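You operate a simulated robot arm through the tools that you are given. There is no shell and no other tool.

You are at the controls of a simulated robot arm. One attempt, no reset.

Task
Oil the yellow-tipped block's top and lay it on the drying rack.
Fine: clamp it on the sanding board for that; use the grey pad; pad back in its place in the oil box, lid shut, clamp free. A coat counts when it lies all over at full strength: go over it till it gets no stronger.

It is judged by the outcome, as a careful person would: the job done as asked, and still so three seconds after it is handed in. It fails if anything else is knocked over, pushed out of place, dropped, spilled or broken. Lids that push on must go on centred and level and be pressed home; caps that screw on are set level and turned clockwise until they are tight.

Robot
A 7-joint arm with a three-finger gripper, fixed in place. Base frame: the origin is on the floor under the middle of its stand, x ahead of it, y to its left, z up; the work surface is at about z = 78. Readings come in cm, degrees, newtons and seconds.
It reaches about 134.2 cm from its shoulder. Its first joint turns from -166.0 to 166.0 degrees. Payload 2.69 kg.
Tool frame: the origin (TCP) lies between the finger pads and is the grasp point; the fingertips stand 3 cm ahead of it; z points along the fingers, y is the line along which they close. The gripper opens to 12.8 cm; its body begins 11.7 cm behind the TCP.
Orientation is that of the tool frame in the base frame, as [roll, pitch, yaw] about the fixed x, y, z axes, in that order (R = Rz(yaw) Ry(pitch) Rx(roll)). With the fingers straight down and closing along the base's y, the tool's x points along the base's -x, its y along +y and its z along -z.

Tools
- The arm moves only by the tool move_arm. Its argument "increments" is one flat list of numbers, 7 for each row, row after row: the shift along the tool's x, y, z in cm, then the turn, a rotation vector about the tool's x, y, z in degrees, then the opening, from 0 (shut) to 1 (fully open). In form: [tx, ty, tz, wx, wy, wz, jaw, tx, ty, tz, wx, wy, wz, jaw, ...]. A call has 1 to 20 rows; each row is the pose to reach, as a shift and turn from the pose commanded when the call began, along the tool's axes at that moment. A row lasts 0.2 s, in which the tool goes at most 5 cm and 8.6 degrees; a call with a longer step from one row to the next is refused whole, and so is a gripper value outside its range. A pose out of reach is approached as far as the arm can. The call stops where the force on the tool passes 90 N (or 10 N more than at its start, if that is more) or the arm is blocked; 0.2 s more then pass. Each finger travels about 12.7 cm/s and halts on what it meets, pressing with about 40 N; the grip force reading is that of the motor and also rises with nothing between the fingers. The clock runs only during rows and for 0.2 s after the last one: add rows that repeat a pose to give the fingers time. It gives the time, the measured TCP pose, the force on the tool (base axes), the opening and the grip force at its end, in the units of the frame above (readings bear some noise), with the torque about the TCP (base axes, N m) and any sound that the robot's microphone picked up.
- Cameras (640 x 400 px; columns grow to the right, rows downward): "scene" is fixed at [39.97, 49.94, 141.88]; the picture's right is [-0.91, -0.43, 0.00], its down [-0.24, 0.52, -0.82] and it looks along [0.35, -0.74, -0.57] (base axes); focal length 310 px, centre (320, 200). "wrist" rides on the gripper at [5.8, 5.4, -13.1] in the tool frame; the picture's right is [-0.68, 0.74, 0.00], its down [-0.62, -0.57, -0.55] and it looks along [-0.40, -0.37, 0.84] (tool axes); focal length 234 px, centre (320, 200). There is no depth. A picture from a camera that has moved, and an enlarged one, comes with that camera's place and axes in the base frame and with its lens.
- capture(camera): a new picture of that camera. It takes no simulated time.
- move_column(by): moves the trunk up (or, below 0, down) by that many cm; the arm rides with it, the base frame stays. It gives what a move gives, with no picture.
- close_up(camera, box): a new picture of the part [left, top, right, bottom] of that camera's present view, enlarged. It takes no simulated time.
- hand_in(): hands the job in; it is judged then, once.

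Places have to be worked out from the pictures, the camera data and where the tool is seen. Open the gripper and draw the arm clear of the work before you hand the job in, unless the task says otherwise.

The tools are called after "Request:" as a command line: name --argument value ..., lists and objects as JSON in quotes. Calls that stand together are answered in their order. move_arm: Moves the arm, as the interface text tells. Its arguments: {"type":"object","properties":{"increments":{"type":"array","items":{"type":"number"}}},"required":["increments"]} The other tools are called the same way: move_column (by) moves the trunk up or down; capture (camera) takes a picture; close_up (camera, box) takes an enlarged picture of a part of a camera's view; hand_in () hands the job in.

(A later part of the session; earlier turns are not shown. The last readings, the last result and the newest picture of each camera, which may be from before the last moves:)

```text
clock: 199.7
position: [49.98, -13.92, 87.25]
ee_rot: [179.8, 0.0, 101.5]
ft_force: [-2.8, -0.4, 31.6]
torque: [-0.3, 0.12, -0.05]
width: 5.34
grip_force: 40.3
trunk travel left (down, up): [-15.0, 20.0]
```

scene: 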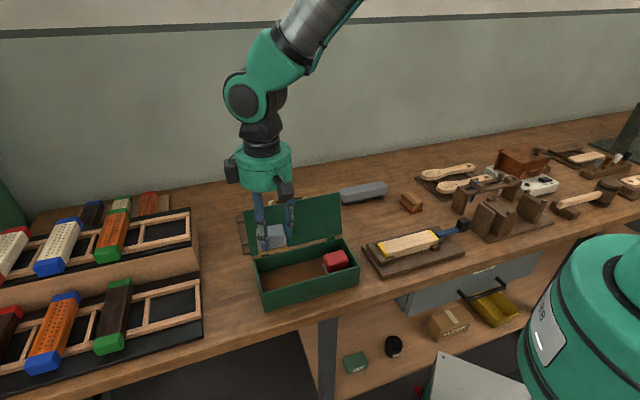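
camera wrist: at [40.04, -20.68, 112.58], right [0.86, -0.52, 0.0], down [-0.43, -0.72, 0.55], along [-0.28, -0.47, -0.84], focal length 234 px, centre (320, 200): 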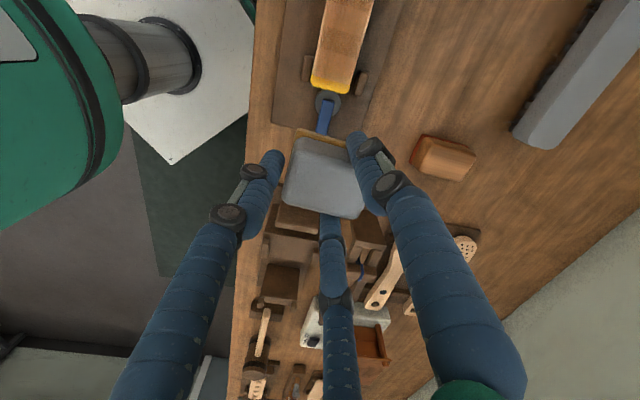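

Pressing at 32 N; I ease off a little and run two full double strokes.

Request:
move_arm --increments '[0.277, 0.416, -0.08, 0, 0, 0, 0.28, -0.387, -0.583, -0.08, 0, 0, 0, 0.28, -1.051, -1.583, -0.08, 0, 0, 0, 0.28, -1.716, -2.582, -0.08, 0, 0, 0, 0.28, -2.38, -3.581, -0.08, 0, 0, 0, 0.28, -3.044, -4.581, -0.08, 0, 0, 0, 0.28, -3.708, -5.58, -0.08, 0, 0, 0, 0.28, -4.372, -6.58, -0.08, 0, 0, 0, 0.28, -5.036, -7.579, -0.08, 0, 0, 0, 0.28, -5.7, -8.579, -0.08, 0, 0, 0, 0.28, -6.364, -9.578, -0.08, 0, 0, 0, 0.28, -7.028, -10.578, -0.08, 0, 0, 0, 0.28, -7.692, -11.577, -0.08, 0, 0, 0, 0.28, -7.858, -11.827, -0.08, 0, 0, 0, 0.28]'

Request:
move_arm --increments '[0.664, 1.0, 0, 0, 0, 0, 0.28, 1.328, 1.999, 0, 0, 0, 0, 0.28, 1.992, 2.998, 0, 0, 0, 0, 0.28, 2.656, 3.998, 0.01, 0, 0, 0, 0.28, 3.32, 4.997, 0.02, 0, 0, 0, 0.28, 3.985, 5.997, 0.03, 0, 0, 0, 0.28, 4.649, 6.996, 0.03, 0, 0, 0, 0.28, 5.313, 7.996, 0.04, 0, 0, 0, 0.28, 5.977, 8.995, 0.05, 0, 0, 0, 0.28, 6.641, 9.995, 0.05, 0, 0, 0, 0.28, 7.305, 10.994, 0.06, 0, 0, 0, 0.28, 8.0, 12.04, 0.06, 0, 0, 0, 0.28]'

Request:
move_arm --increments '[-0.664, -1.0, -0.01, 0, 0, 0, 0.28, -1.328, -1.999, -0.02, 0, 0, 0, 0.28, -1.992, -2.998, -0.03, 0, 0, 0, 0.28, -2.656, -3.998, -0.04, 0, 0, 0, 0.28, -3.32, -4.997, -0.04, 0, 0, 0, 0.28, -3.985, -5.997, -0.04, 0, 0, 0, 0.28, -4.649, -6.996, -0.04, 0, 0, 0, 0.28, -5.313, -7.996, -0.04, 0, 0, 0, 0.28, -5.977, -8.995, -0.04, 0, 0, 0, 0.28, -6.641, -9.995, -0.04, 0, 0, 0, 0.28, -7.305, -10.994, -0.04, 0, 0, 0, 0.28, -8.0, -12.04, -0.04, 0, 0, 0, 0.28]'

Request:
move_arm --increments '[0.664, 1.0, 0, 0, 0, 0, 0.28, 1.328, 1.999, 0, 0, 0, 0, 0.28, 1.992, 2.998, 0, 0, 0, 0, 0.28, 2.656, 3.998, 0.01, 0, 0, 0, 0.28, 3.32, 4.997, 0.02, 0, 0, 0, 0.28, 3.985, 5.997, 0.03, 0, 0, 0, 0.28, 4.649, 6.996, 0.03, 0, 0, 0, 0.28, 5.313, 7.996, 0.04, 0, 0, 0, 0.28, 5.977, 8.995, 0.05, 0, 0, 0, 0.28, 6.641, 9.995, 0.05, 0, 0, 0, 0.28, 7.305, 10.994, 0.06, 0, 0, 0, 0.28, 8.0, 12.04, 0.06, 0, 0, 0, 0.28]'

Request:
close_up --camera "scene" --box '[365, 215, 455, 275]'

Request:
close_up --camera "scene" --box '[408, 222, 444, 252]'

```text
clock: 202.7
position: [39.66, -24.05, 87.25]
ee_rot: [180.0, -0.1, 101.6]
ft_force: [2.4, 2.5, 12.3]
torque: [-0.1, -0.31, 0.07]
width: 5.33
grip_force: 39.5
trunk travel left (down, up): [-15.0, 20.0]
```

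```text
clock: 205.2
position: [49.85, -13.7, 87.18]
ee_rot: [179.9, -0.1, 101.4]
ft_force: [-1.8, -2.3, 11.1]
torque: [-0.31, -0.06, -0.06]
width: 5.34
grip_force: 40.3
trunk travel left (down, up): [-15.0, 20.0]
```

```text
clock: 207.8
position: [39.69, -24.04, 87.26]
ee_rot: [179.9, -0.2, 101.5]
ft_force: [0.0, 0.2, -0.7]
torque: [0.0, -0.01, -0.02]
width: 5.32
grip_force: 39.9
trunk travel left (down, up): [-15.0, 20.0]
```

```text
clock: 210.4
position: [49.9, -13.69, 87.26]
ee_rot: [180.0, -0.1, 101.5]
ft_force: [-0.9, -1.8, 5.5]
torque: [-0.09, -0.09, 0.0]
width: 5.34
grip_force: 40.1
trunk travel left (down, up): [-15.0, 20.0]
```

```text
6.67 times, centred on (410, 245) of scene
camera zoom: at [39.97, 49.94, 141.88], right [-0.91, -0.43, 0.0], down [-0.24, 0.52, -0.82], along [0.35, -0.74, -0.57], focal length 2066 px, centre (-280, -100)
```

zoom: 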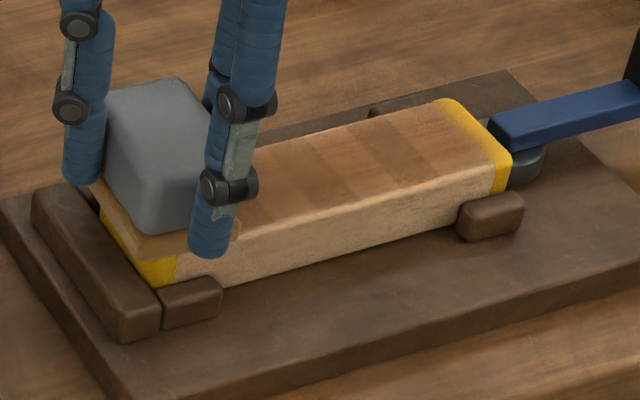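

```text
13.33 times, centred on (426, 237) of scene
camera zoom: at [39.97, 49.94, 141.88], right [-0.91, -0.43, 0.0], down [-0.24, 0.52, -0.82], along [0.35, -0.74, -0.57], focal length 4133 px, centre (-1093, -293)
```

zoom: 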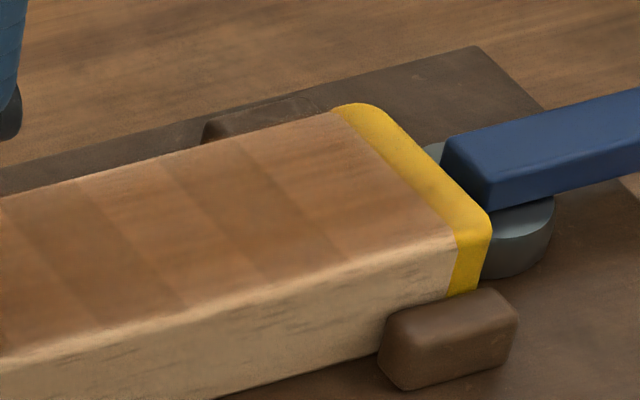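

No change compared with before: the coat gets no stronger. I now return the pad to its place in the box.

Request:
move_arm --increments '[0, 0, -4.5, 0, 0, 0, 0.28, 0, 0, -9, 0, 0, 0, 0.28, 0, 0, -13, 0, 0, 0, 0.28, 1.57, 2.285, -13, 0, 0, -8.18, 0.28, 3.14, 4.571, -13, 0, 0, -16.36, 0.28, 4.71, 6.856, -13, 0, 0, -24.55, 0.28, 6.28, 9.142, -13, 0, 0, -32.73, 0.28, 7.85, 11.427, -13, 0, 0, -40.9, 0.28, 9.42, 13.713, -13, 0, 0, -49.1, 0.28, 10.99, 15.998, -13, 0, 0, -57.27, 0.28, 12.56, 18.284, -13, 0, 0, -65.45, 0.28, 14.13, 20.569, -13, 0, 0, -73.64, 0.28, 15.7, 22.855, -13, 0, 0, -81.8, 0.28, 17.27, 25.14, -13, 0, 0, -90, 0.28, 17.27, 25.14, -13, 0, 0, -90, 0.28]'

Request:
capture --camera "wrist"

Request:
close_up --camera "wrist" --box '[200, 60, 420, 220]'

Request:
close_up --camera "scene" --box '[365, 215, 455, 275]'

```text
clock: 213.7
position: [71.24, 8.29, 100.07]
ee_rot: [-180.0, 0.0, -168.4]
ft_force: [0.2, -0.1, -0.3]
torque: [0.01, -0.02, 0.01]
width: 5.34
grip_force: 39.5
trunk travel left (down, up): [-15.0, 20.0]
```

```text
taken
camera wrist: at [64.2, 12.53, 113.2], right [0.52, 0.86, 0.0], down [0.72, -0.43, 0.55], along [0.47, -0.28, -0.84], focal length 234 px, centre (320, 200)
```

wrist: 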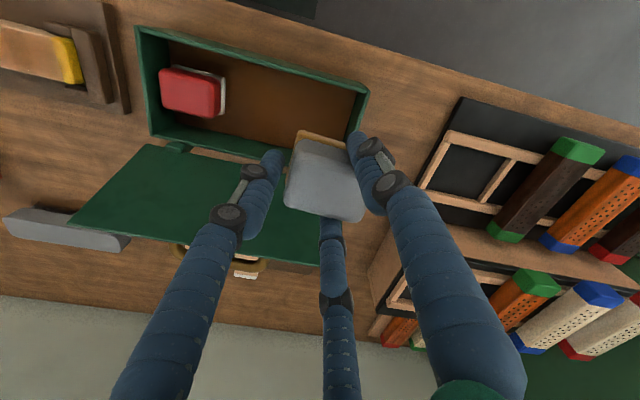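

```text
2.50 times, centred on (310, 140) of wrist
camera zoom: at [64.2, 12.53, 113.2], right [0.52, 0.86, 0.0], down [0.72, -0.43, 0.55], along [0.47, -0.28, -0.84], focal length 585 px, centre (345, 350)
```

zoom: 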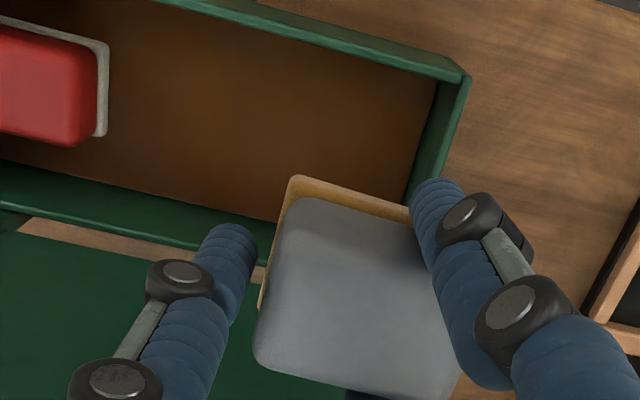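

```text
6.67 times, centred on (410, 245) of scene
camera zoom: at [39.97, 49.94, 141.88], right [-0.91, -0.43, 0.0], down [-0.24, 0.52, -0.82], along [0.35, -0.74, -0.57], focal length 2066 px, centre (-280, -100)
```

zoom: 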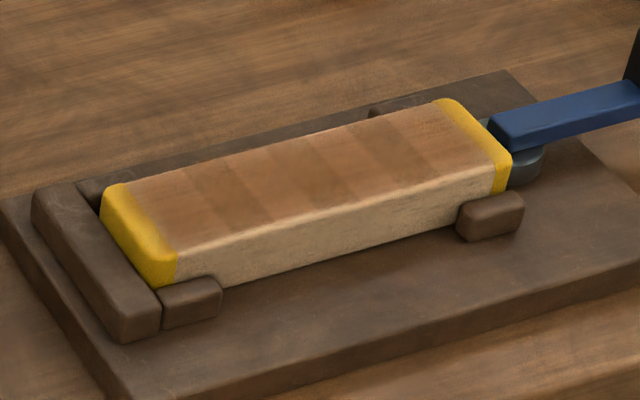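

Felt still amber and the coat unchanged – the oiling is complete. I lower the pad onto its place.

Request:
move_arm --increments '[0, 0, 4.5, 0, 0, 0, 0.28, 0, 0, 9, 0, 0, 0, 0.28, 0, 0, 13, 0, 0, 0, 0.28, 0, 0, 15.3, 0, 0, 0, 0.28, 0, 0, 15.6, 0, 0, 0, 0.28, 0, 0, 15.6, 0, 0, 0, 0.28]'

Request:
move_arm --increments '[0, 0, 0.15, 0, 0, 0, 0.28, 0, 0, 0.25, 0, 0, 0, 0.28, 0, 0, 0.25, 0, 0, 0, 0.28]'

```text
clock: 215.1
position: [71.05, 8.28, 84.73]
ee_rot: [179.9, 0.1, -168.6]
ft_force: [-0.3, 0.0, -0.6]
torque: [-0.01, 0.04, -0.01]
width: 5.31
grip_force: 39.6
trunk travel left (down, up): [-15.0, 20.0]
```

```text
clock: 215.8
position: [71.22, 8.27, 84.44]
ee_rot: [180.0, 0.0, -168.5]
ft_force: [0.0, -0.2, 1.5]
torque: [-0.02, -0.03, 0.0]
width: 5.33
grip_force: 39.9
trunk travel left (down, up): [-15.0, 20.0]
```

Request:
move_arm --increments '[0, 0, 0.07, 0, 0, 0, 0.28, 0, 0, 0.07, 0, 0, 0, 0.28, 0, 0, 0.04, 0, 0, 0, 0.42, 0, 0, 0.0, 0, 0, 0, 0.44, 0, 0, -0.05, 0, 0, 0, 0.465, 0, 0, -0.05, 0, 0, 0, 0.465]'

Request:
close_up --camera "wrist" --box '[200, 60, 420, 220]'

```text
clock: 217.2
position: [71.17, 8.24, 84.46]
ee_rot: [179.8, 0.0, -168.5]
ft_force: [0.0, -0.4, 0.4]
torque: [0.0, -0.01, 0.01]
width: 5.93
grip_force: 0.1
trunk travel left (down, up): [-15.0, 20.0]
```

```text
2.50 times, centred on (310, 140) of wrist
camera zoom: at [64.28, 12.49, 97.55], right [0.52, 0.86, 0.0], down [0.72, -0.43, 0.55], along [0.47, -0.28, -0.84], focal length 585 px, centre (345, 350)
```

zoom: 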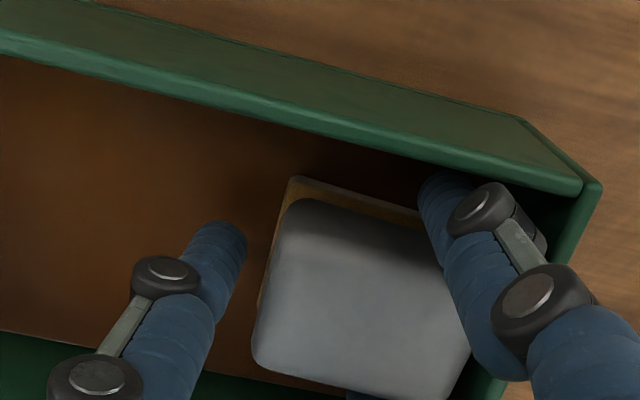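

Released with no residual force. I lift straight up and confirm the pad stays.

Request:
move_arm --increments '[0, 0, -0.8, 0, 0, 0, 0.465, 0, 0, -2.5, 0, 0, 0, 0.465, 0, 0, -6, 0, 0, 0, 0.465, 0, 0, -10, 0, 0, 0, 0.465, 0, 0, -14, 0, 0, 0, 0.465, 0, 0, -16, 0, 0, 0, 0.465, 0, 0, -16, 0, 0, 0, 0.465]'

Request:
capture --camera "wrist"

Request:
close_up --camera "wrist" --box '[130, 20, 380, 200]'

Request:
close_up --camera "scene" --box '[240, 230, 370, 310]'

```text
clock: 218.8
position: [71.27, 8.09, 100.5]
ee_rot: [179.9, 0.1, -168.5]
ft_force: [-0.7, -0.8, 0.1]
torque: [-0.03, -0.01, -0.02]
width: 5.97
grip_force: 0.0
trunk travel left (down, up): [-15.0, 20.0]
```

```text
taken
camera wrist: at [64.29, 12.37, 113.67], right [0.52, 0.86, 0.0], down [0.72, -0.43, 0.55], along [0.47, -0.28, -0.84], focal length 234 px, centre (320, 200)
```

wrist: 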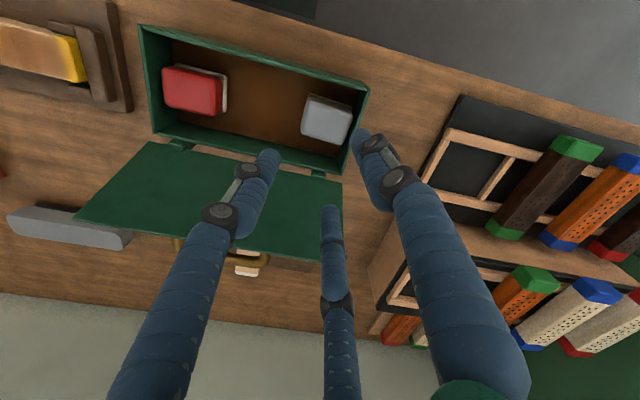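

```text
2.22 times, centred on (255, 110) of wrist
camera zoom: at [64.29, 12.37, 113.67], right [0.52, 0.86, 0.0], down [0.72, -0.43, 0.55], along [0.47, -0.28, -0.84], focal length 520 px, centre (464, 400)
```

zoom: 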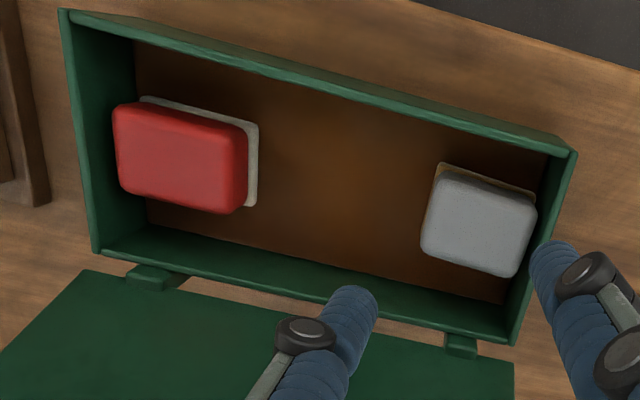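

```text
4.92 times, centred on (305, 270) of scene
camera zoom: at [39.97, 49.94, 141.88], right [-0.91, -0.43, 0.0], down [-0.24, 0.52, -0.82], along [0.35, -0.74, -0.57], focal length 1526 px, centre (394, -145)
```

zoom: 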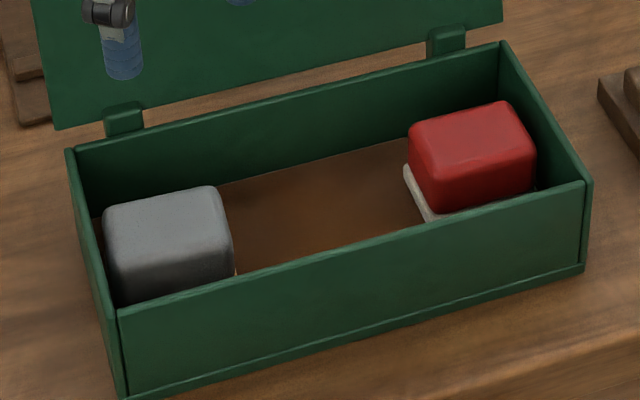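

The grey pad is back in its spot. Now the lid: I go up and over to the handle, turning the hand back to the orientation with which I opened it.

Request:
move_arm --increments '[0, 0, -4, 0, 0, 0, 0.4, 0, 0, -8, 0, 0, 0, 0.24, -0.29, -3.26, -8, 0, 0, -6.7, 0.24, -0.58, -6.52, -8, 0, 0, -13.4, 0.24, -0.86, -9.79, -8, 0, 0, -20.1, 0.24, -1.15, -13.05, -8, 0, 0, -26.8, 0.24, -1.44, -16.31, -8, 0, 0, -33.5, 0.24, -1.44, -16.31, -8, 0, 0, -33.5, 0.24]'

Request:
capture --camera "wrist"

Request:
close_up --camera "scene" --box '[230, 140, 370, 260]'

```text
clock: 220.7
position: [75.82, -7.64, 108.53]
ee_rot: [179.9, 0.1, -134.9]
ft_force: [0.4, -0.6, 0.2]
torque: [0.08, 0.03, 0.02]
width: 3.11
grip_force: 0.1
trunk travel left (down, up): [-15.0, 20.0]
```

```text
taken
camera wrist: at [67.81, -7.9, 121.63], right [-0.04, 1.0, 0.0], down [0.84, 0.04, 0.55], along [0.55, 0.03, -0.84], focal length 234 px, centre (320, 200)
```

wrist: 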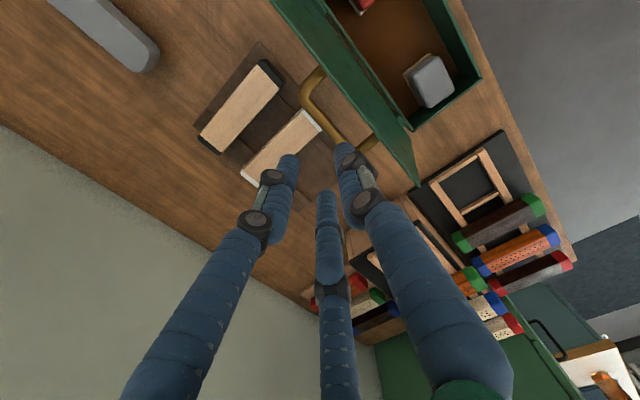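

```text
3.33 times, centred on (300, 200) of scene
camera zoom: at [39.97, 49.94, 141.88], right [-0.91, -0.43, 0.0], down [-0.24, 0.52, -0.82], along [0.35, -0.74, -0.57], focal length 1033 px, centre (387, 200)
```

zoom: 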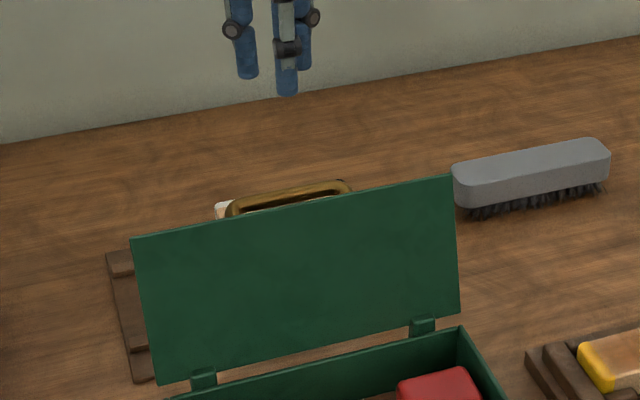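

I descend over the handle bar the way I left it.

Request:
move_arm --increments '[0, 0, 4, 0, 0, 0, 0.25, 0, 0, 8, 0, 0, 0, 0.25, 0, 0, 9.5, 0, 0, 0, 0.25, 0, 0, 10.5, 0, 0, 0, 0.25, 0, 0, 11.3, 0, 0, 0, 0.25, 0, 0, 11.8, 0, 0, 0, 0.25, 0, 0, 11.8, 0, 0, 0, 0.25]'

Request:
capture --camera "wrist"

```text
clock: 222.2
position: [75.68, -7.43, 97.14]
ee_rot: [-179.7, 0.1, -135.1]
ft_force: [-12.4, 13.9, 49.2]
torque: [1.62, 1.62, 0.06]
width: 5.88
grip_force: 13.4
trunk travel left (down, up): [-15.0, 20.0]
```

```text
taken
camera wrist: at [67.71, -7.63, 110.14], right [-0.04, 1.0, 0.0], down [0.83, 0.03, 0.55], along [0.55, 0.02, -0.83], focal length 234 px, centre (320, 200)
```

wrist: 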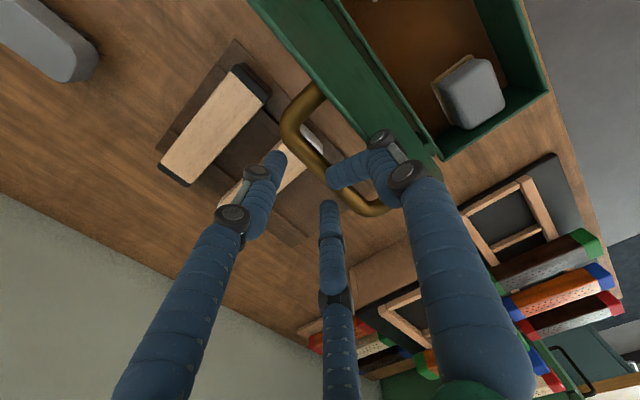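

The single finger caught on the lid's edge (49 N). I back straight up at once.

Request:
move_arm --increments '[0, 0, -1, 0, 0, 0, 0.45, 0, 0, -2.5, 0, 0, 0, 0.45, 0, 0, -5, 0, 0, 0, 0.3, 0, 0, -5, 0, 0, 0, 0.24]'

Request:
capture --camera "wrist"

Request:
close_up --camera "scene" --box '[230, 160, 370, 280]'

```text
clock: 223.2
position: [75.86, -7.36, 101.7]
ee_rot: [179.8, 0.0, -135.0]
ft_force: [0.1, -0.1, 0.3]
torque: [-0.01, 0.01, 0.0]
width: 3.24
grip_force: 0.6
trunk travel left (down, up): [-15.0, 20.0]
```

```text
taken
camera wrist: at [67.79, -7.69, 114.8], right [-0.04, 1.0, 0.0], down [0.84, 0.03, 0.55], along [0.55, 0.02, -0.84], focal length 234 px, centre (320, 200)
```

wrist: 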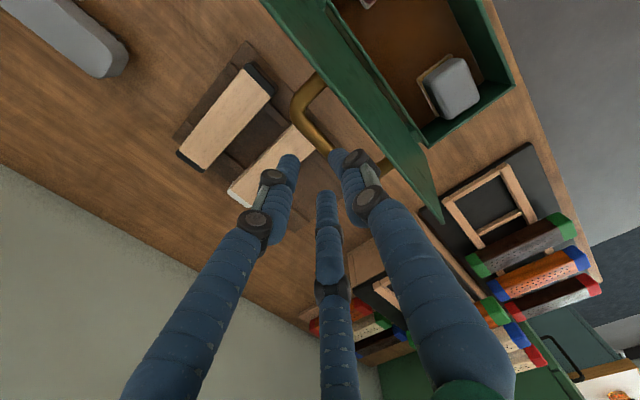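

```text
3.33 times, centred on (300, 220) of scene
camera zoom: at [39.97, 49.94, 141.88], right [-0.91, -0.43, 0.0], down [-0.24, 0.52, -0.82], along [0.35, -0.74, -0.57], focal length 1033 px, centre (387, 133)
```

zoom: 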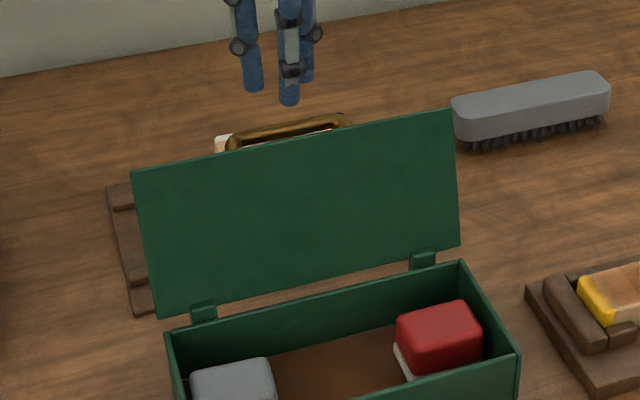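

Clear again and the lid is unmoved. I zoom in to locate the bar and the lid's edge precisely.

Request:
close_up --camera "wrist" --box '[250, 40, 450, 240]'

Request:
close_up --camera "scene" --box '[270, 170, 340, 220]'

```text
2.00 times, centred on (350, 140) of wrist
camera zoom: at [67.79, -7.69, 114.8], right [-0.04, 1.0, 0.0], down [0.84, 0.03, 0.55], along [0.55, 0.02, -0.84], focal length 468 px, centre (260, 320)
```

zoom: 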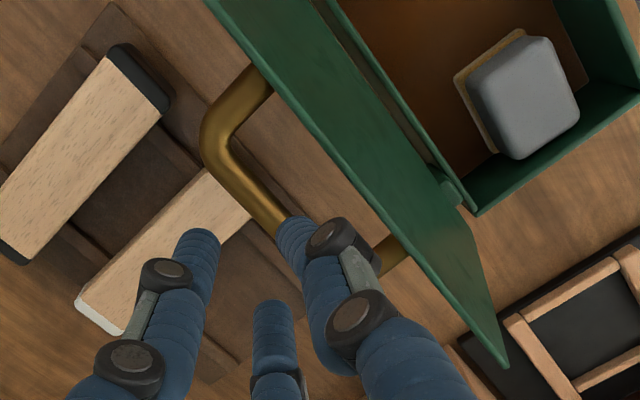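

```text
8.00 times, centred on (305, 195) of scene
camera zoom: at [39.97, 49.94, 141.88], right [-0.91, -0.43, 0.0], down [-0.24, 0.52, -0.82], along [0.35, -0.74, -0.57], focal length 2480 px, centre (440, 240)
```

zoom: 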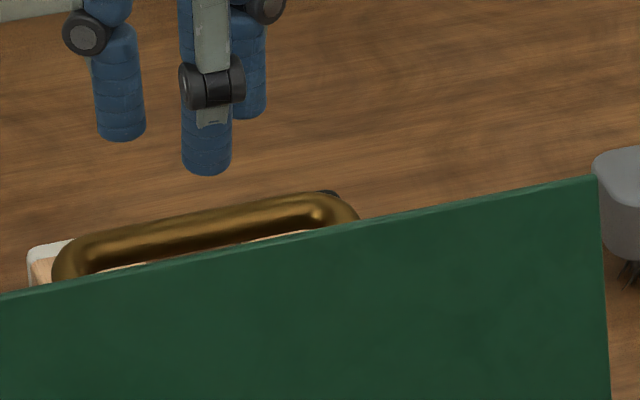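

The finger's upper link hit the lid's edge because the lid leans back about 15° while the hand is vertical. I'll tilt the hand 20° toward the wall so the fingers slide in parallel to the lid; bar measured at n≈57.45, z≈96.3.

Request:
move_arm --increments '[0.1, -0.7, -0.8, -6.7, 0, 0, 0.28, 0.2, -1.4, -1.7, -13.4, 0, 0, 0.28, 0.2, -2.0, -2.5, -20, 0, 0, 0.28, 0.2, -2.0, -2.5, -20, 0, 0, 0.28]'

Request:
capture --camera "wrist"

Request:
close_up --camera "scene" --box '[240, 130, 360, 230]'

```text
clock: 224.2
position: [77.16, -9.12, 103.99]
ee_rot: [159.9, 0.1, -135.0]
ft_force: [0.5, 0.0, -0.4]
torque: [0.03, 0.02, -0.02]
width: 3.58
grip_force: 0.1
trunk travel left (down, up): [-15.0, 20.0]
```

```text
taken
camera wrist: at [72.48, -12.73, 118.27], right [-0.01, 0.97, 0.25], down [0.94, -0.07, 0.32], along [0.33, 0.24, -0.91], focal length 234 px, centre (320, 200)
```

wrist: 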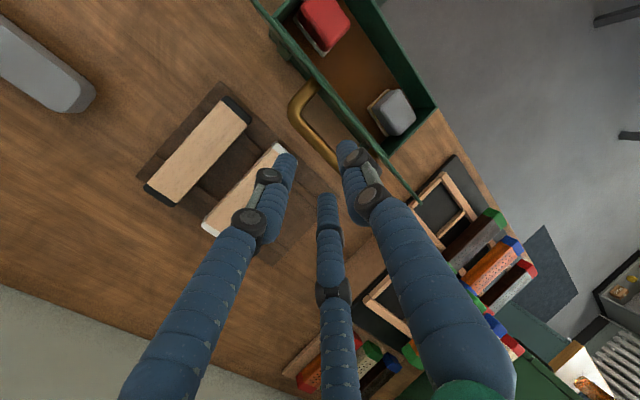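

```text
4.00 times, centred on (300, 180) of scene
camera zoom: at [39.97, 49.94, 141.88], right [-0.91, -0.43, 0.0], down [-0.24, 0.52, -0.82], along [0.35, -0.74, -0.57], focal length 1240 px, centre (400, 280)
```

zoom: 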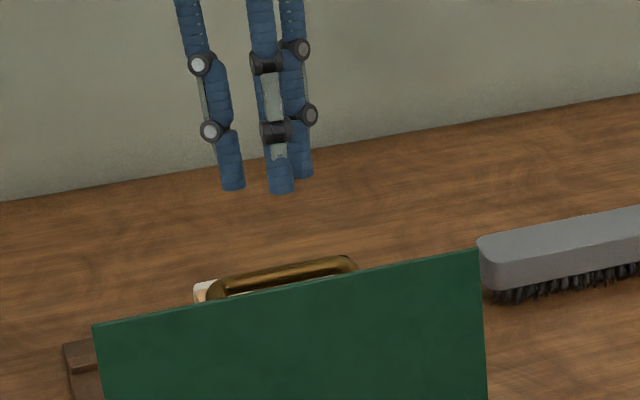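

Request:
close_up --camera "wrist" --box '[260, 70, 420, 210]'

```text
2.86 times, centred on (340, 140) of wrist
camera zoom: at [72.48, -12.73, 118.27], right [-0.01, 0.97, 0.25], down [0.94, -0.07, 0.32], along [0.33, 0.24, -0.91], focal length 669 px, centre (263, 371)
```

zoom: 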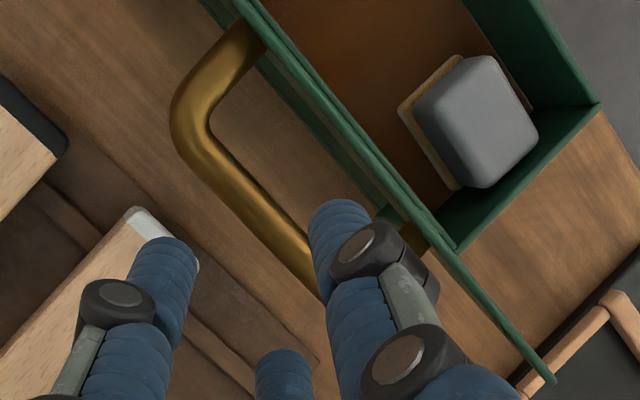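

The bar sits nearer the middle of the fingers than planned; I shift slightly and approach part-way along the tilted axis to re-measure.

Request:
move_arm --increments '[0, -0.3, 2.2, 0, 0, 0, 0.3, 0, -0.42, 4.2, 0, 0, 0, 0.3, 0, -0.42, 4.2, 0, 0, 0, 0.3]'

Request:
close_up --camera "wrist" --box '[260, 70, 420, 210]'

Request:
close_up --camera "scene" --box '[260, 160, 350, 220]'

```text
clock: 225.1
position: [76.41, -8.15, 99.97]
ee_rot: [160.0, 0.0, -135.0]
ft_force: [0.1, 0.4, -0.7]
torque: [0.01, 0.05, 0.0]
width: 3.83
grip_force: 0.0
trunk travel left (down, up): [-15.0, 20.0]
```

```text
2.86 times, centred on (340, 140) of wrist
camera zoom: at [71.79, -11.79, 114.13], right [-0.01, 0.97, 0.25], down [0.94, -0.07, 0.32], along [0.33, 0.24, -0.91], focal length 669 px, centre (263, 371)
```

zoom: 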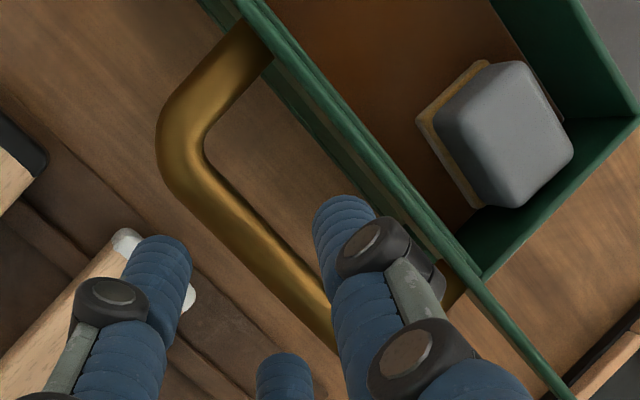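

```text
6.67 times, centred on (305, 190) of scene
camera zoom: at [39.97, 49.94, 141.88], right [-0.91, -0.43, 0.0], down [-0.24, 0.52, -0.82], along [0.35, -0.74, -0.57], focal length 2066 px, centre (420, 267)
```

zoom: 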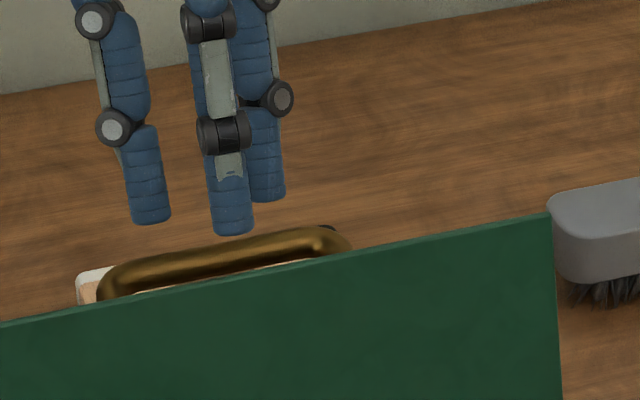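

Request:
move_arm --increments '[0, -0.22, 1.0, 0, 0, 0, 0.3, 0, -0.22, 2.2, 0, 0, 0, 0.3, 0, -0.22, 2.2, 0, 0, 0, 0.3]'

Request:
close_up --camera "wrist" --box '[260, 70, 420, 210]'

Request:
close_up --camera "scene" --box '[260, 160, 350, 220]'

```text
clock: 225.8
position: [76.09, -7.87, 97.85]
ee_rot: [160.0, 0.1, -134.9]
ft_force: [-0.1, -0.3, -0.1]
torque: [0.0, -0.01, -0.02]
width: 3.83
grip_force: 0.0
trunk travel left (down, up): [-15.0, 20.0]
```

```text
2.86 times, centred on (340, 140) of wrist
camera zoom: at [71.41, -11.45, 112.01], right [-0.01, 0.97, 0.25], down [0.94, -0.07, 0.32], along [0.33, 0.24, -0.91], focal length 669 px, centre (263, 371)
```

zoom: 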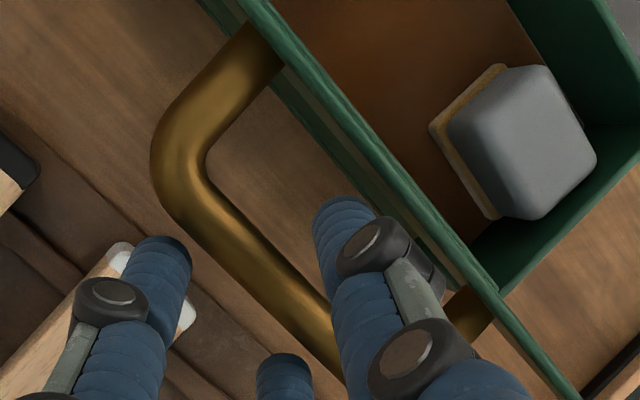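

```text
6.67 times, centred on (305, 190) of scene
camera zoom: at [39.97, 49.94, 141.88], right [-0.91, -0.43, 0.0], down [-0.24, 0.52, -0.82], along [0.35, -0.74, -0.57], focal length 2066 px, centre (420, 267)
```

zoom: 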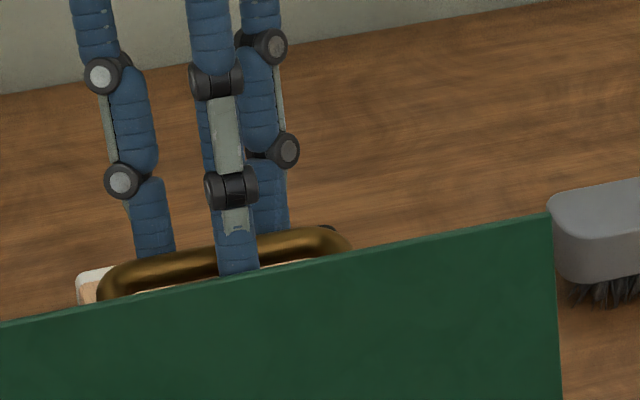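

The front finger is now between lid and bar, the others behind. I go in another centimetre and close gently.

Request:
move_arm --increments '[0, 0, 0.6, 0, 0, 0, 0.3, 0, 0, 1.1, 0, 0, 0, 0.3, 0, 0, 1.1, 0, 0, 0, 0.3]'

Request:
move_arm --increments '[0, 0, 0, 0, 0, 0, 0.26, 0, 0, 0, 0, 0, 0, 0.22, 0, 0, 0, 0, 0, 0, 0.18, 0, 0, 0, 0, 0, 0, 0.14, 0, 0, 0, 0, 0, 0, 0.12, 0, 0, 0, 0, 0, 0, 0.12]'

Request:
close_up --camera "wrist" --box '[260, 70, 420, 210]'

```text
clock: 226.7
position: [75.8, -7.54, 96.8]
ee_rot: [160.0, 0.1, -135.0]
ft_force: [-0.6, 0.3, 0.6]
torque: [0.0, -0.01, -0.01]
width: 3.87
grip_force: 0.0
trunk travel left (down, up): [-15.0, 20.0]
```

```text
clock: 228.1
position: [75.65, -7.51, 96.83]
ee_rot: [159.8, 0.0, -135.1]
ft_force: [-7.4, 8.8, 1.4]
torque: [0.26, -0.01, 0.56]
width: 2.11
grip_force: 45.3
trunk travel left (down, up): [-15.0, 20.0]
```

```text
2.86 times, centred on (340, 140) of wrist
camera zoom: at [71.07, -11.14, 111.03], right [-0.01, 0.97, 0.25], down [0.94, -0.07, 0.32], along [0.33, 0.24, -0.91], focal length 669 px, centre (263, 371)
```

zoom: 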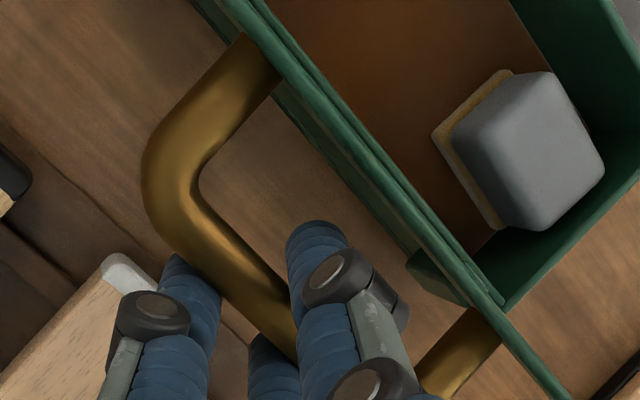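

Gripped (2.1 cm, 45 N). I begin closing: bring the lid forward past vertical along its arc while straightening the hand.

Request:
move_arm --increments '[0, 0.46, -0.13, 2, 0, 0, 0.12, 0, 1.0, -0.264, 4, 0, 0, 0.12, 0, 1.675, -0.39, 7, 0, 0, 0.12, 0, 2.345, -0.477, 10, 0, 0, 0.12, 0, 2.345, -0.477, 10, 0, 0, 0.12]'

Request:
close_up --camera "scene" --box '[220, 160, 400, 320]'

```text
clock: 229.2
position: [74.31, -6.09, 97.97]
ee_rot: [169.9, 0.1, -135.0]
ft_force: [-3.2, 8.9, -18.9]
torque: [0.48, -0.5, 0.59]
width: 2.1
grip_force: 45.4
trunk travel left (down, up): [-15.0, 20.0]
```

```text
2.50 times, centred on (310, 240) of scene
camera zoom: at [39.97, 49.94, 141.88], right [-0.91, -0.43, 0.0], down [-0.24, 0.52, -0.82], along [0.35, -0.74, -0.57], focal length 775 px, centre (345, 100)
```

zoom: 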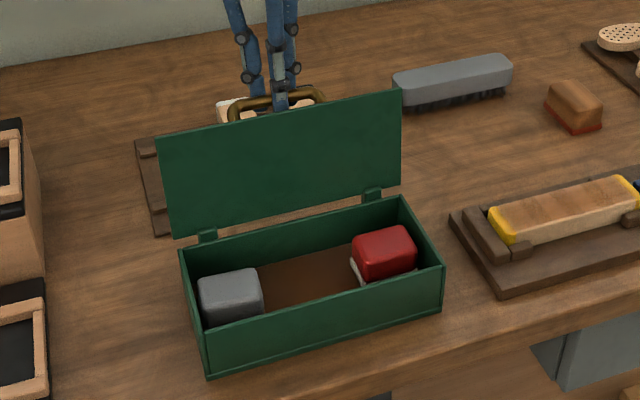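

The lid follows smoothly. I continue past vertical to about 70°.

Request:
move_arm --increments '[0, 0.634, -0.02, 3, 0, 0, 0.12, 0, 1.297, -0.157, 6, 0, 0, 0.12, 0, 1.945, -0.256, 8, 0, 0, 0.12, 0, 2.606, -0.32, 10, 0, 0, 0.12, 0, 3.846, -0.326, 10, 0, 0, 0.12, 0, 4.875, -0.226, 10, 0, 0, 0.12, 0, 5.889, -0.047, 10, 0, 0, 0.12, 0, 5.889, -0.047, 10, 0, 0, 0.12]'

Request:
close_up --camera "scene" --box '[220, 160, 400, 320]'

```text
clock: 231.1
position: [70.25, -2.09, 99.1]
ee_rot: [180.0, -0.1, -135.0]
ft_force: [-2.9, -4.7, -18.1]
torque: [-0.24, 0.11, 0.64]
width: 2.09
grip_force: 44.9
trunk travel left (down, up): [-15.0, 20.0]
```

```text
2.50 times, centred on (310, 240) of scene
camera zoom: at [39.97, 49.94, 141.88], right [-0.91, -0.43, 0.0], down [-0.24, 0.52, -0.82], along [0.35, -0.74, -0.57], focal length 775 px, centre (345, 100)
```

zoom: 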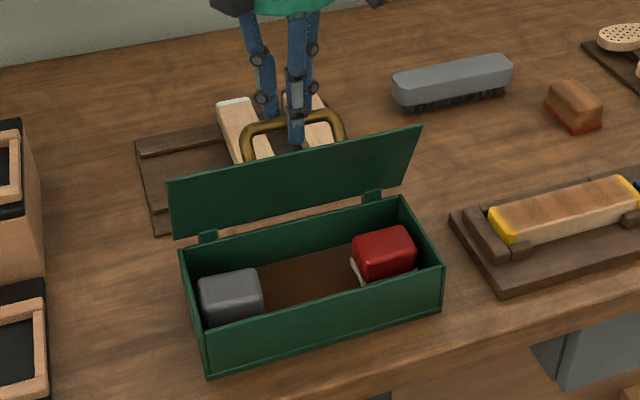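

Request:
move_arm --increments '[0, 1.03, 0.2, 0, 0, 0, 0.12, 0, 2.04, 0.38, 0, 0, 0, 0.12, 0, 3.04, 0.66, 0, 0, 0, 0.12, 0, 4.0, 1.01, 0, 0, 0, 0.12, 0, 4.94, 1.46, 0, 0, 0, 0.12, 0, 5.83, 1.98, 0, 0, 0, 0.12, 0, 5.83, 1.98, 0, 0, 0, 0.12]'

Request:
close_up --camera "scene" --box '[220, 160, 400, 320]'

```text
clock: 232.7
position: [66.04, 2.06, 97.17]
ee_rot: [-179.9, 0.0, -135.0]
ft_force: [5.9, 5.7, 0.5]
torque: [0.48, -0.59, 0.33]
width: 2.07
grip_force: 45.0
trunk travel left (down, up): [-15.0, 20.0]
```

```text
2.50 times, centred on (310, 240) of scene
camera zoom: at [39.97, 49.94, 141.88], right [-0.91, -0.43, 0.0], down [-0.24, 0.52, -0.82], along [0.35, -0.74, -0.57], focal length 775 px, centre (345, 100)
```

zoom: 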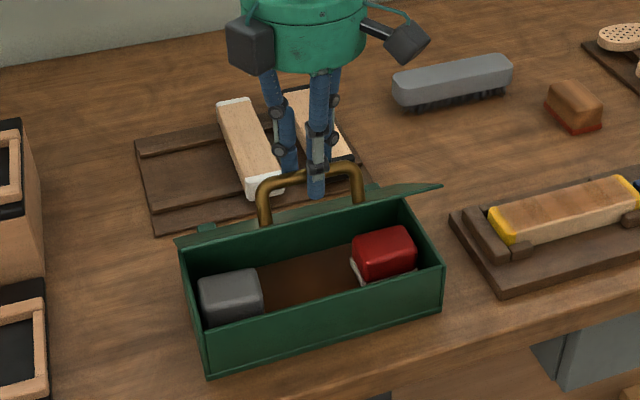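

Smooth. I lower further to about 10°.

Request:
move_arm --increments '[0, 0.84, 0.59, 0, 0, 0, 0.12, 0, 1.63, 1.26, 0, 0, 0, 0.12, 0, 2.35, 1.99, 0, 0, 0, 0.12, 0, 3.01, 2.79, 0, 0, 0, 0.12, 0, 3.6, 3.64, 0, 0, 0, 0.12, 0, 4.11, 4.53, 0, 0, 0, 0.12, 0, 4.11, 4.53, 0, 0, 0, 0.12]'

Request:
close_up --camera "scene" --box '[220, 160, 400, 320]'

```text
clock: 234.2
position: [63.27, 4.94, 92.68]
ee_rot: [-179.9, 0.1, -135.0]
ft_force: [8.9, 11.0, 0.4]
torque: [0.35, -0.33, -0.12]
width: 2.05
grip_force: 45.2
trunk travel left (down, up): [-15.0, 20.0]
```

```text
2.50 times, centred on (310, 240) of scene
camera zoom: at [39.97, 49.94, 141.88], right [-0.91, -0.43, 0.0], down [-0.24, 0.52, -0.82], along [0.35, -0.74, -0.57], focal length 775 px, centre (345, 100)
```

zoom: 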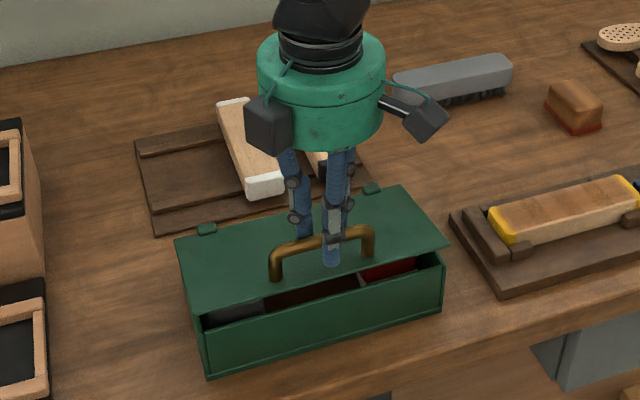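

Almost shut. I lower it the rest and press it home lightly.

Request:
move_arm --increments '[0, 0.22, 0.47, 0, 0, 0, 0.12, 0, 0.43, 0.94, 0, 0, 0, 0.12, 0, 0.56, 1.3, 0, 0, 0, 0.12, 0, 0.68, 1.6, 0, 0, 0, 0.12, 0, 0.78, 1.91, 0, 0, 0, 0.12, 0, 0.78, 1.91, 0, 0, 0, 0.12]'

Request:
close_up --camera "scene" --box '[220, 180, 400, 320]'

```text
clock: 235.7
position: [62.55, 5.48, 90.78]
ee_rot: [179.9, -0.1, -135.0]
ft_force: [16.1, -0.5, -2.9]
torque: [0.25, -0.55, -0.29]
width: 2.07
grip_force: 45.4
trunk travel left (down, up): [-15.0, 20.0]
```

```text
2.86 times, centred on (310, 250) of scene
camera zoom: at [39.97, 49.94, 141.88], right [-0.91, -0.43, 0.0], down [-0.24, 0.52, -0.82], along [0.35, -0.74, -0.57], focal length 886 px, centre (349, 57)
```

zoom: 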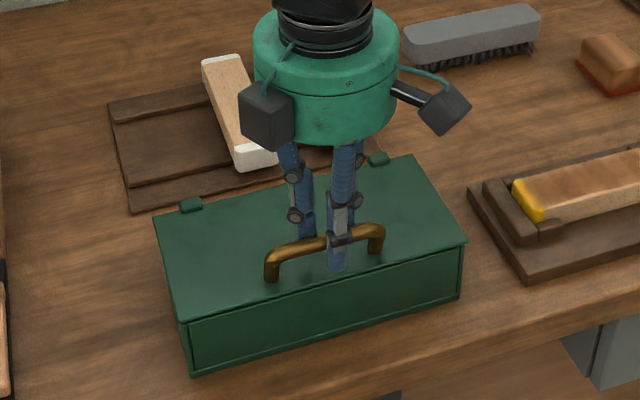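

The lid looks shut; I press down a little to be sure it is home.

Request:
move_arm --increments '[0, 0, 0.2, 0, 0, 0, 0.12, 0, 0, 0.35, 0, 0, 0, 0.12, 0, 0, 0.35, 0, 0, 0, 0.12]'

```text
clock: 236.4
position: [62.59, 5.47, 90.46]
ee_rot: [-180.0, 0.1, -135.0]
ft_force: [4.4, 6.0, 18.6]
torque: [-0.38, 0.47, -0.32]
width: 2.06
grip_force: 44.5
trunk travel left (down, up): [-15.0, 20.0]
```

It is down firmly (19 N reaction). I open the fingers and lift off the handle.

Request:
move_arm --increments '[0, 0, 0.2, 0, 0, 0, 0.12, 0, 0, 0, 0, 0, 0, 0.2, 0, 0, -0.2, 0, 0, 0, 0.28, 0, 0, -0.2, 0, 0, 0, 0.32, 0, 0, -2, 0, 0, 0, 0.32, 0, 0, -6, 0, 0, 0, 0.32, 0, 0, -10, 0, 0, 0, 0.32, 0, 0, -14, 0, 0, 0, 0.32, 0, 0, -14, 0, 0, 0, 0.32]'

Request:
capture --camera "scene"

Request:
close_up --camera "scene" --box '[220, 200, 400, 320]'

```text
clock: 238.4
position: [62.43, 5.49, 104.4]
ee_rot: [180.0, -0.1, -135.1]
ft_force: [-1.6, 0.4, 0.5]
torque: [-0.02, -0.03, 0.0]
width: 4.1
grip_force: 0.0
trunk travel left (down, up): [-15.0, 20.0]
```

```text
taken
```

scene: 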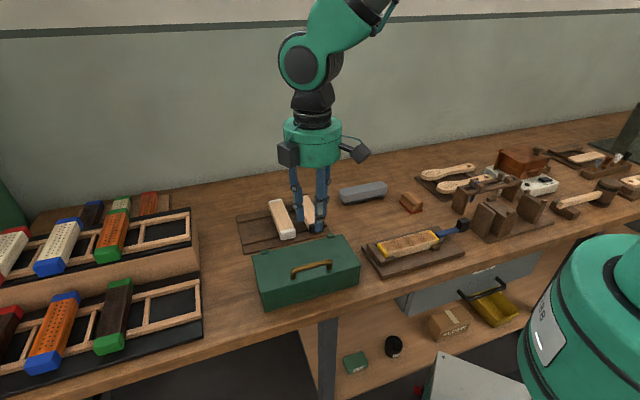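

```text
3.33 times, centred on (310, 260) of scene
camera zoom: at [39.97, 49.94, 141.88], right [-0.91, -0.43, 0.0], down [-0.24, 0.52, -0.82], along [0.35, -0.74, -0.57], focal length 1033 px, centre (353, 0)
```

zoom: 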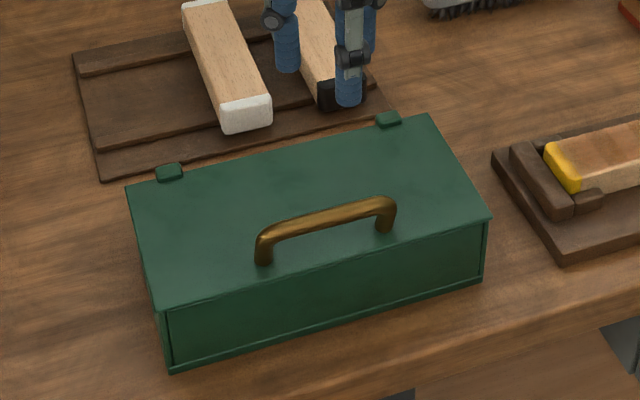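

Lid shut, box in place. Next I free the clamp: I go over to the far side of the lever (wall side) with closed fingers.

Request:
move_arm --increments '[4.345, -0.866, 0, 0, 0, 0, 0.2, 8.69, -1.732, 0, 0, 0, 0, 0, 13.036, -2.598, 0, 0, 0, 0, 0, 17.38, -3.464, 0, 0, 0, 0, 0, 21.73, -4.33, 0, 0, 0, 0, 0, 26.07, -5.196, 0, 0, 0, 0, 0, 30.42, -6.06, 0, 0, 0, 0, 0, 34.76, -6.93, 0, 0, 0, 0, 0, 39.1, -7.79, 0, 0, 0, 0, 0, 43.45, -8.66, 0, 0, 0, 0, 0, 47.8, -9.6, 0, 0, 0, 0, 0, 47.8, -9.6, 4.5, 0, 0, 0, 0, 47.8, -9.6, 9, 0, 0, 0, 0, 47.8, -9.6, 9, 0, 0, 0, 0]'

Request:
capture --camera "wrist"

Request:
close_up --camera "scene" --box '[360, 170, 540, 280]'

```text
clock: 241.4
position: [35.91, -35.07, 95.4]
ee_rot: [179.9, 0.1, -135.0]
ft_force: [0.9, 0.3, 0.0]
torque: [0.0, 0.03, 0.03]
width: 0.23
grip_force: 32.1
trunk travel left (down, up): [-15.0, 20.0]
```

```text
taken
camera wrist: at [27.83, -35.35, 108.49], right [-0.04, 1.0, 0.0], down [0.84, 0.03, 0.55], along [0.55, 0.02, -0.84], focal length 234 px, centre (320, 200)
```

wrist: 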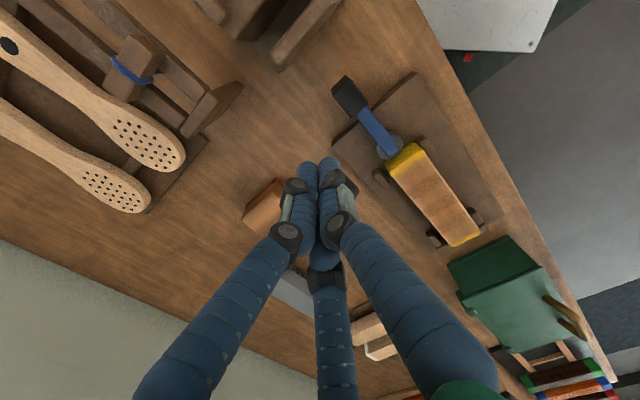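

```text
3.56 times, centred on (450, 225) of scene
camera zoom: at [39.97, 49.94, 141.88], right [-0.91, -0.43, 0.0], down [-0.24, 0.52, -0.82], along [0.35, -0.74, -0.57], focal length 1102 px, centre (-142, 111)
```

zoom: 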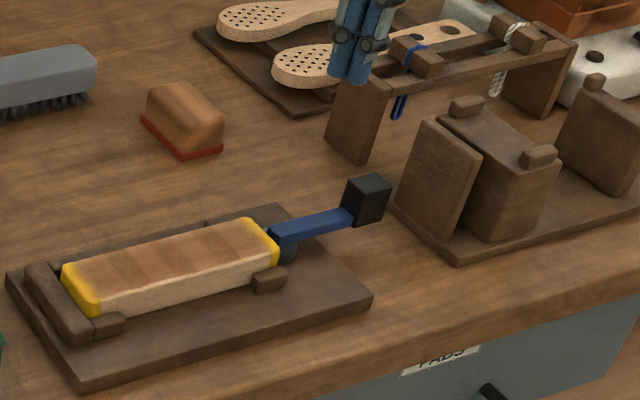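

The fingers are behind the lever with clear space around. I lower to knob height and start pushing it back toward the front.

Request:
move_arm --increments '[0.3, 0, 4.5, 0, 0, 0, 0, 0.3, 0, 8, 0, 0, 0, 0, 0.3, 0, 10.1, 0, 0, 0, 0, 0.34, 0.9, 10.1, 0, 0, 0, 0, 0.5, 1.5, 10.1, 0, 0, 0, 0, 0.5, 1.5, 10.1, 0, 0, 0, 0]'

Request:
close_up --camera "scene" --box '[360, 190, 520, 290]'

```text
clock: 242.8
position: [34.12, -34.26, 85.41]
ee_rot: [180.0, 0.1, -135.0]
ft_force: [-0.4, 0.0, 0.4]
torque: [0.03, 0.0, -0.01]
width: 0.22
grip_force: 31.6
trunk travel left (down, up): [-15.0, 20.0]
```

```text
4.00 times, centred on (440, 240) of scene
camera zoom: at [39.97, 49.94, 141.88], right [-0.91, -0.43, 0.0], down [-0.24, 0.52, -0.82], along [0.35, -0.74, -0.57], focal length 1240 px, centre (-160, 40)
```

zoom: 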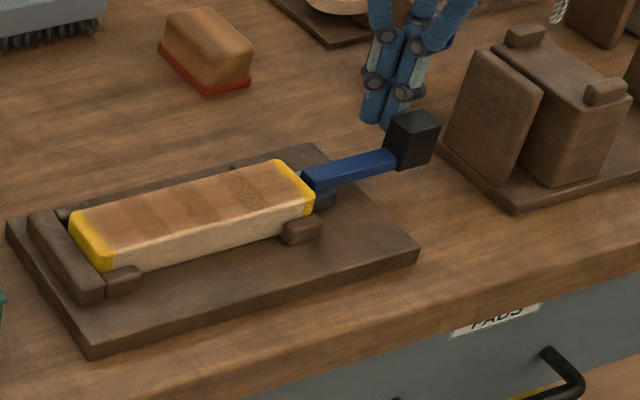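

Request:
move_arm --increments '[0.08, 0.4, 0, 0, 0, 0, 0, 0.15, 0.8, 0, 0, 0, 0, 0, 0.28, 1.4, 0, 0, 0, 0, 0, 0.41, 2.1, 0, 0, 0, 0, 0, 0.41, 2.1, 0, 0, 0, 0, 0]'

Request:
close_up --camera "scene" --box '[360, 190, 520, 290]'

```text
clock: 244.1
position: [32.26, -33.06, 85.33]
ee_rot: [179.9, 0.1, -135.0]
ft_force: [0.4, 0.5, -0.1]
torque: [0.01, -0.01, 0.03]
width: 0.2
grip_force: 31.7
trunk travel left (down, up): [-15.0, 20.0]
```

```text
4.00 times, centred on (440, 240) of scene
camera zoom: at [39.97, 49.94, 141.88], right [-0.91, -0.43, 0.0], down [-0.24, 0.52, -0.82], along [0.35, -0.74, -0.57], focal length 1240 px, centre (-160, 40)
```

zoom: 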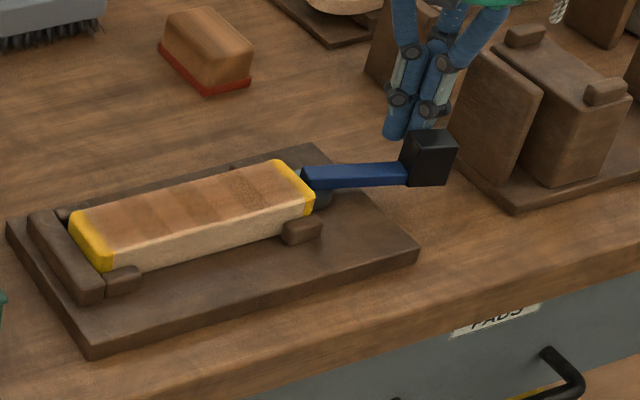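

The cam lets go easily. I continue the arc back toward the original lever position.

Request:
move_arm --increments '[0, 0.65, 0, 0, 0, 0, 0, -0.03, 1.3, 0, 0, 0, 0, 0, -0.13, 2.0, 0, 0, 0, 0, 0, -0.24, 2.65, 0, 0, 0, 0, 0, -0.68, 3.93, 0, 0, 0, 0, 0, -1.33, 5.13, 0, 0, 0, 0, 0, -2.19, 6.19, 0, 0, 0, 0, 0, -2.19, 6.19, 0, 0, 0, 0, 0]'

Request:
close_up --camera "scene" --box '[360, 190, 520, 290]'

```text
clock: 245.8
position: [29.49, -27.24, 85.21]
ee_rot: [179.9, 0.1, -134.9]
ft_force: [0.1, 1.3, 0.4]
torque: [-0.03, 0.0, 0.0]
width: 0.21
grip_force: 32.3
trunk travel left (down, up): [-15.0, 20.0]
```

```text
4.00 times, centred on (440, 240) of scene
camera zoom: at [39.97, 49.94, 141.88], right [-0.91, -0.43, 0.0], down [-0.24, 0.52, -0.82], along [0.35, -0.74, -0.57], focal length 1240 px, centre (-160, 40)
```

zoom: 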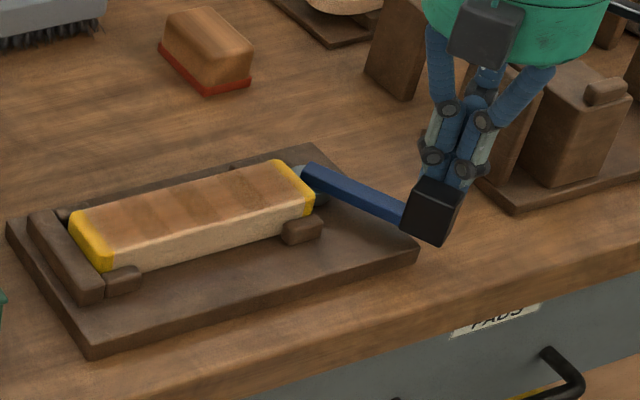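

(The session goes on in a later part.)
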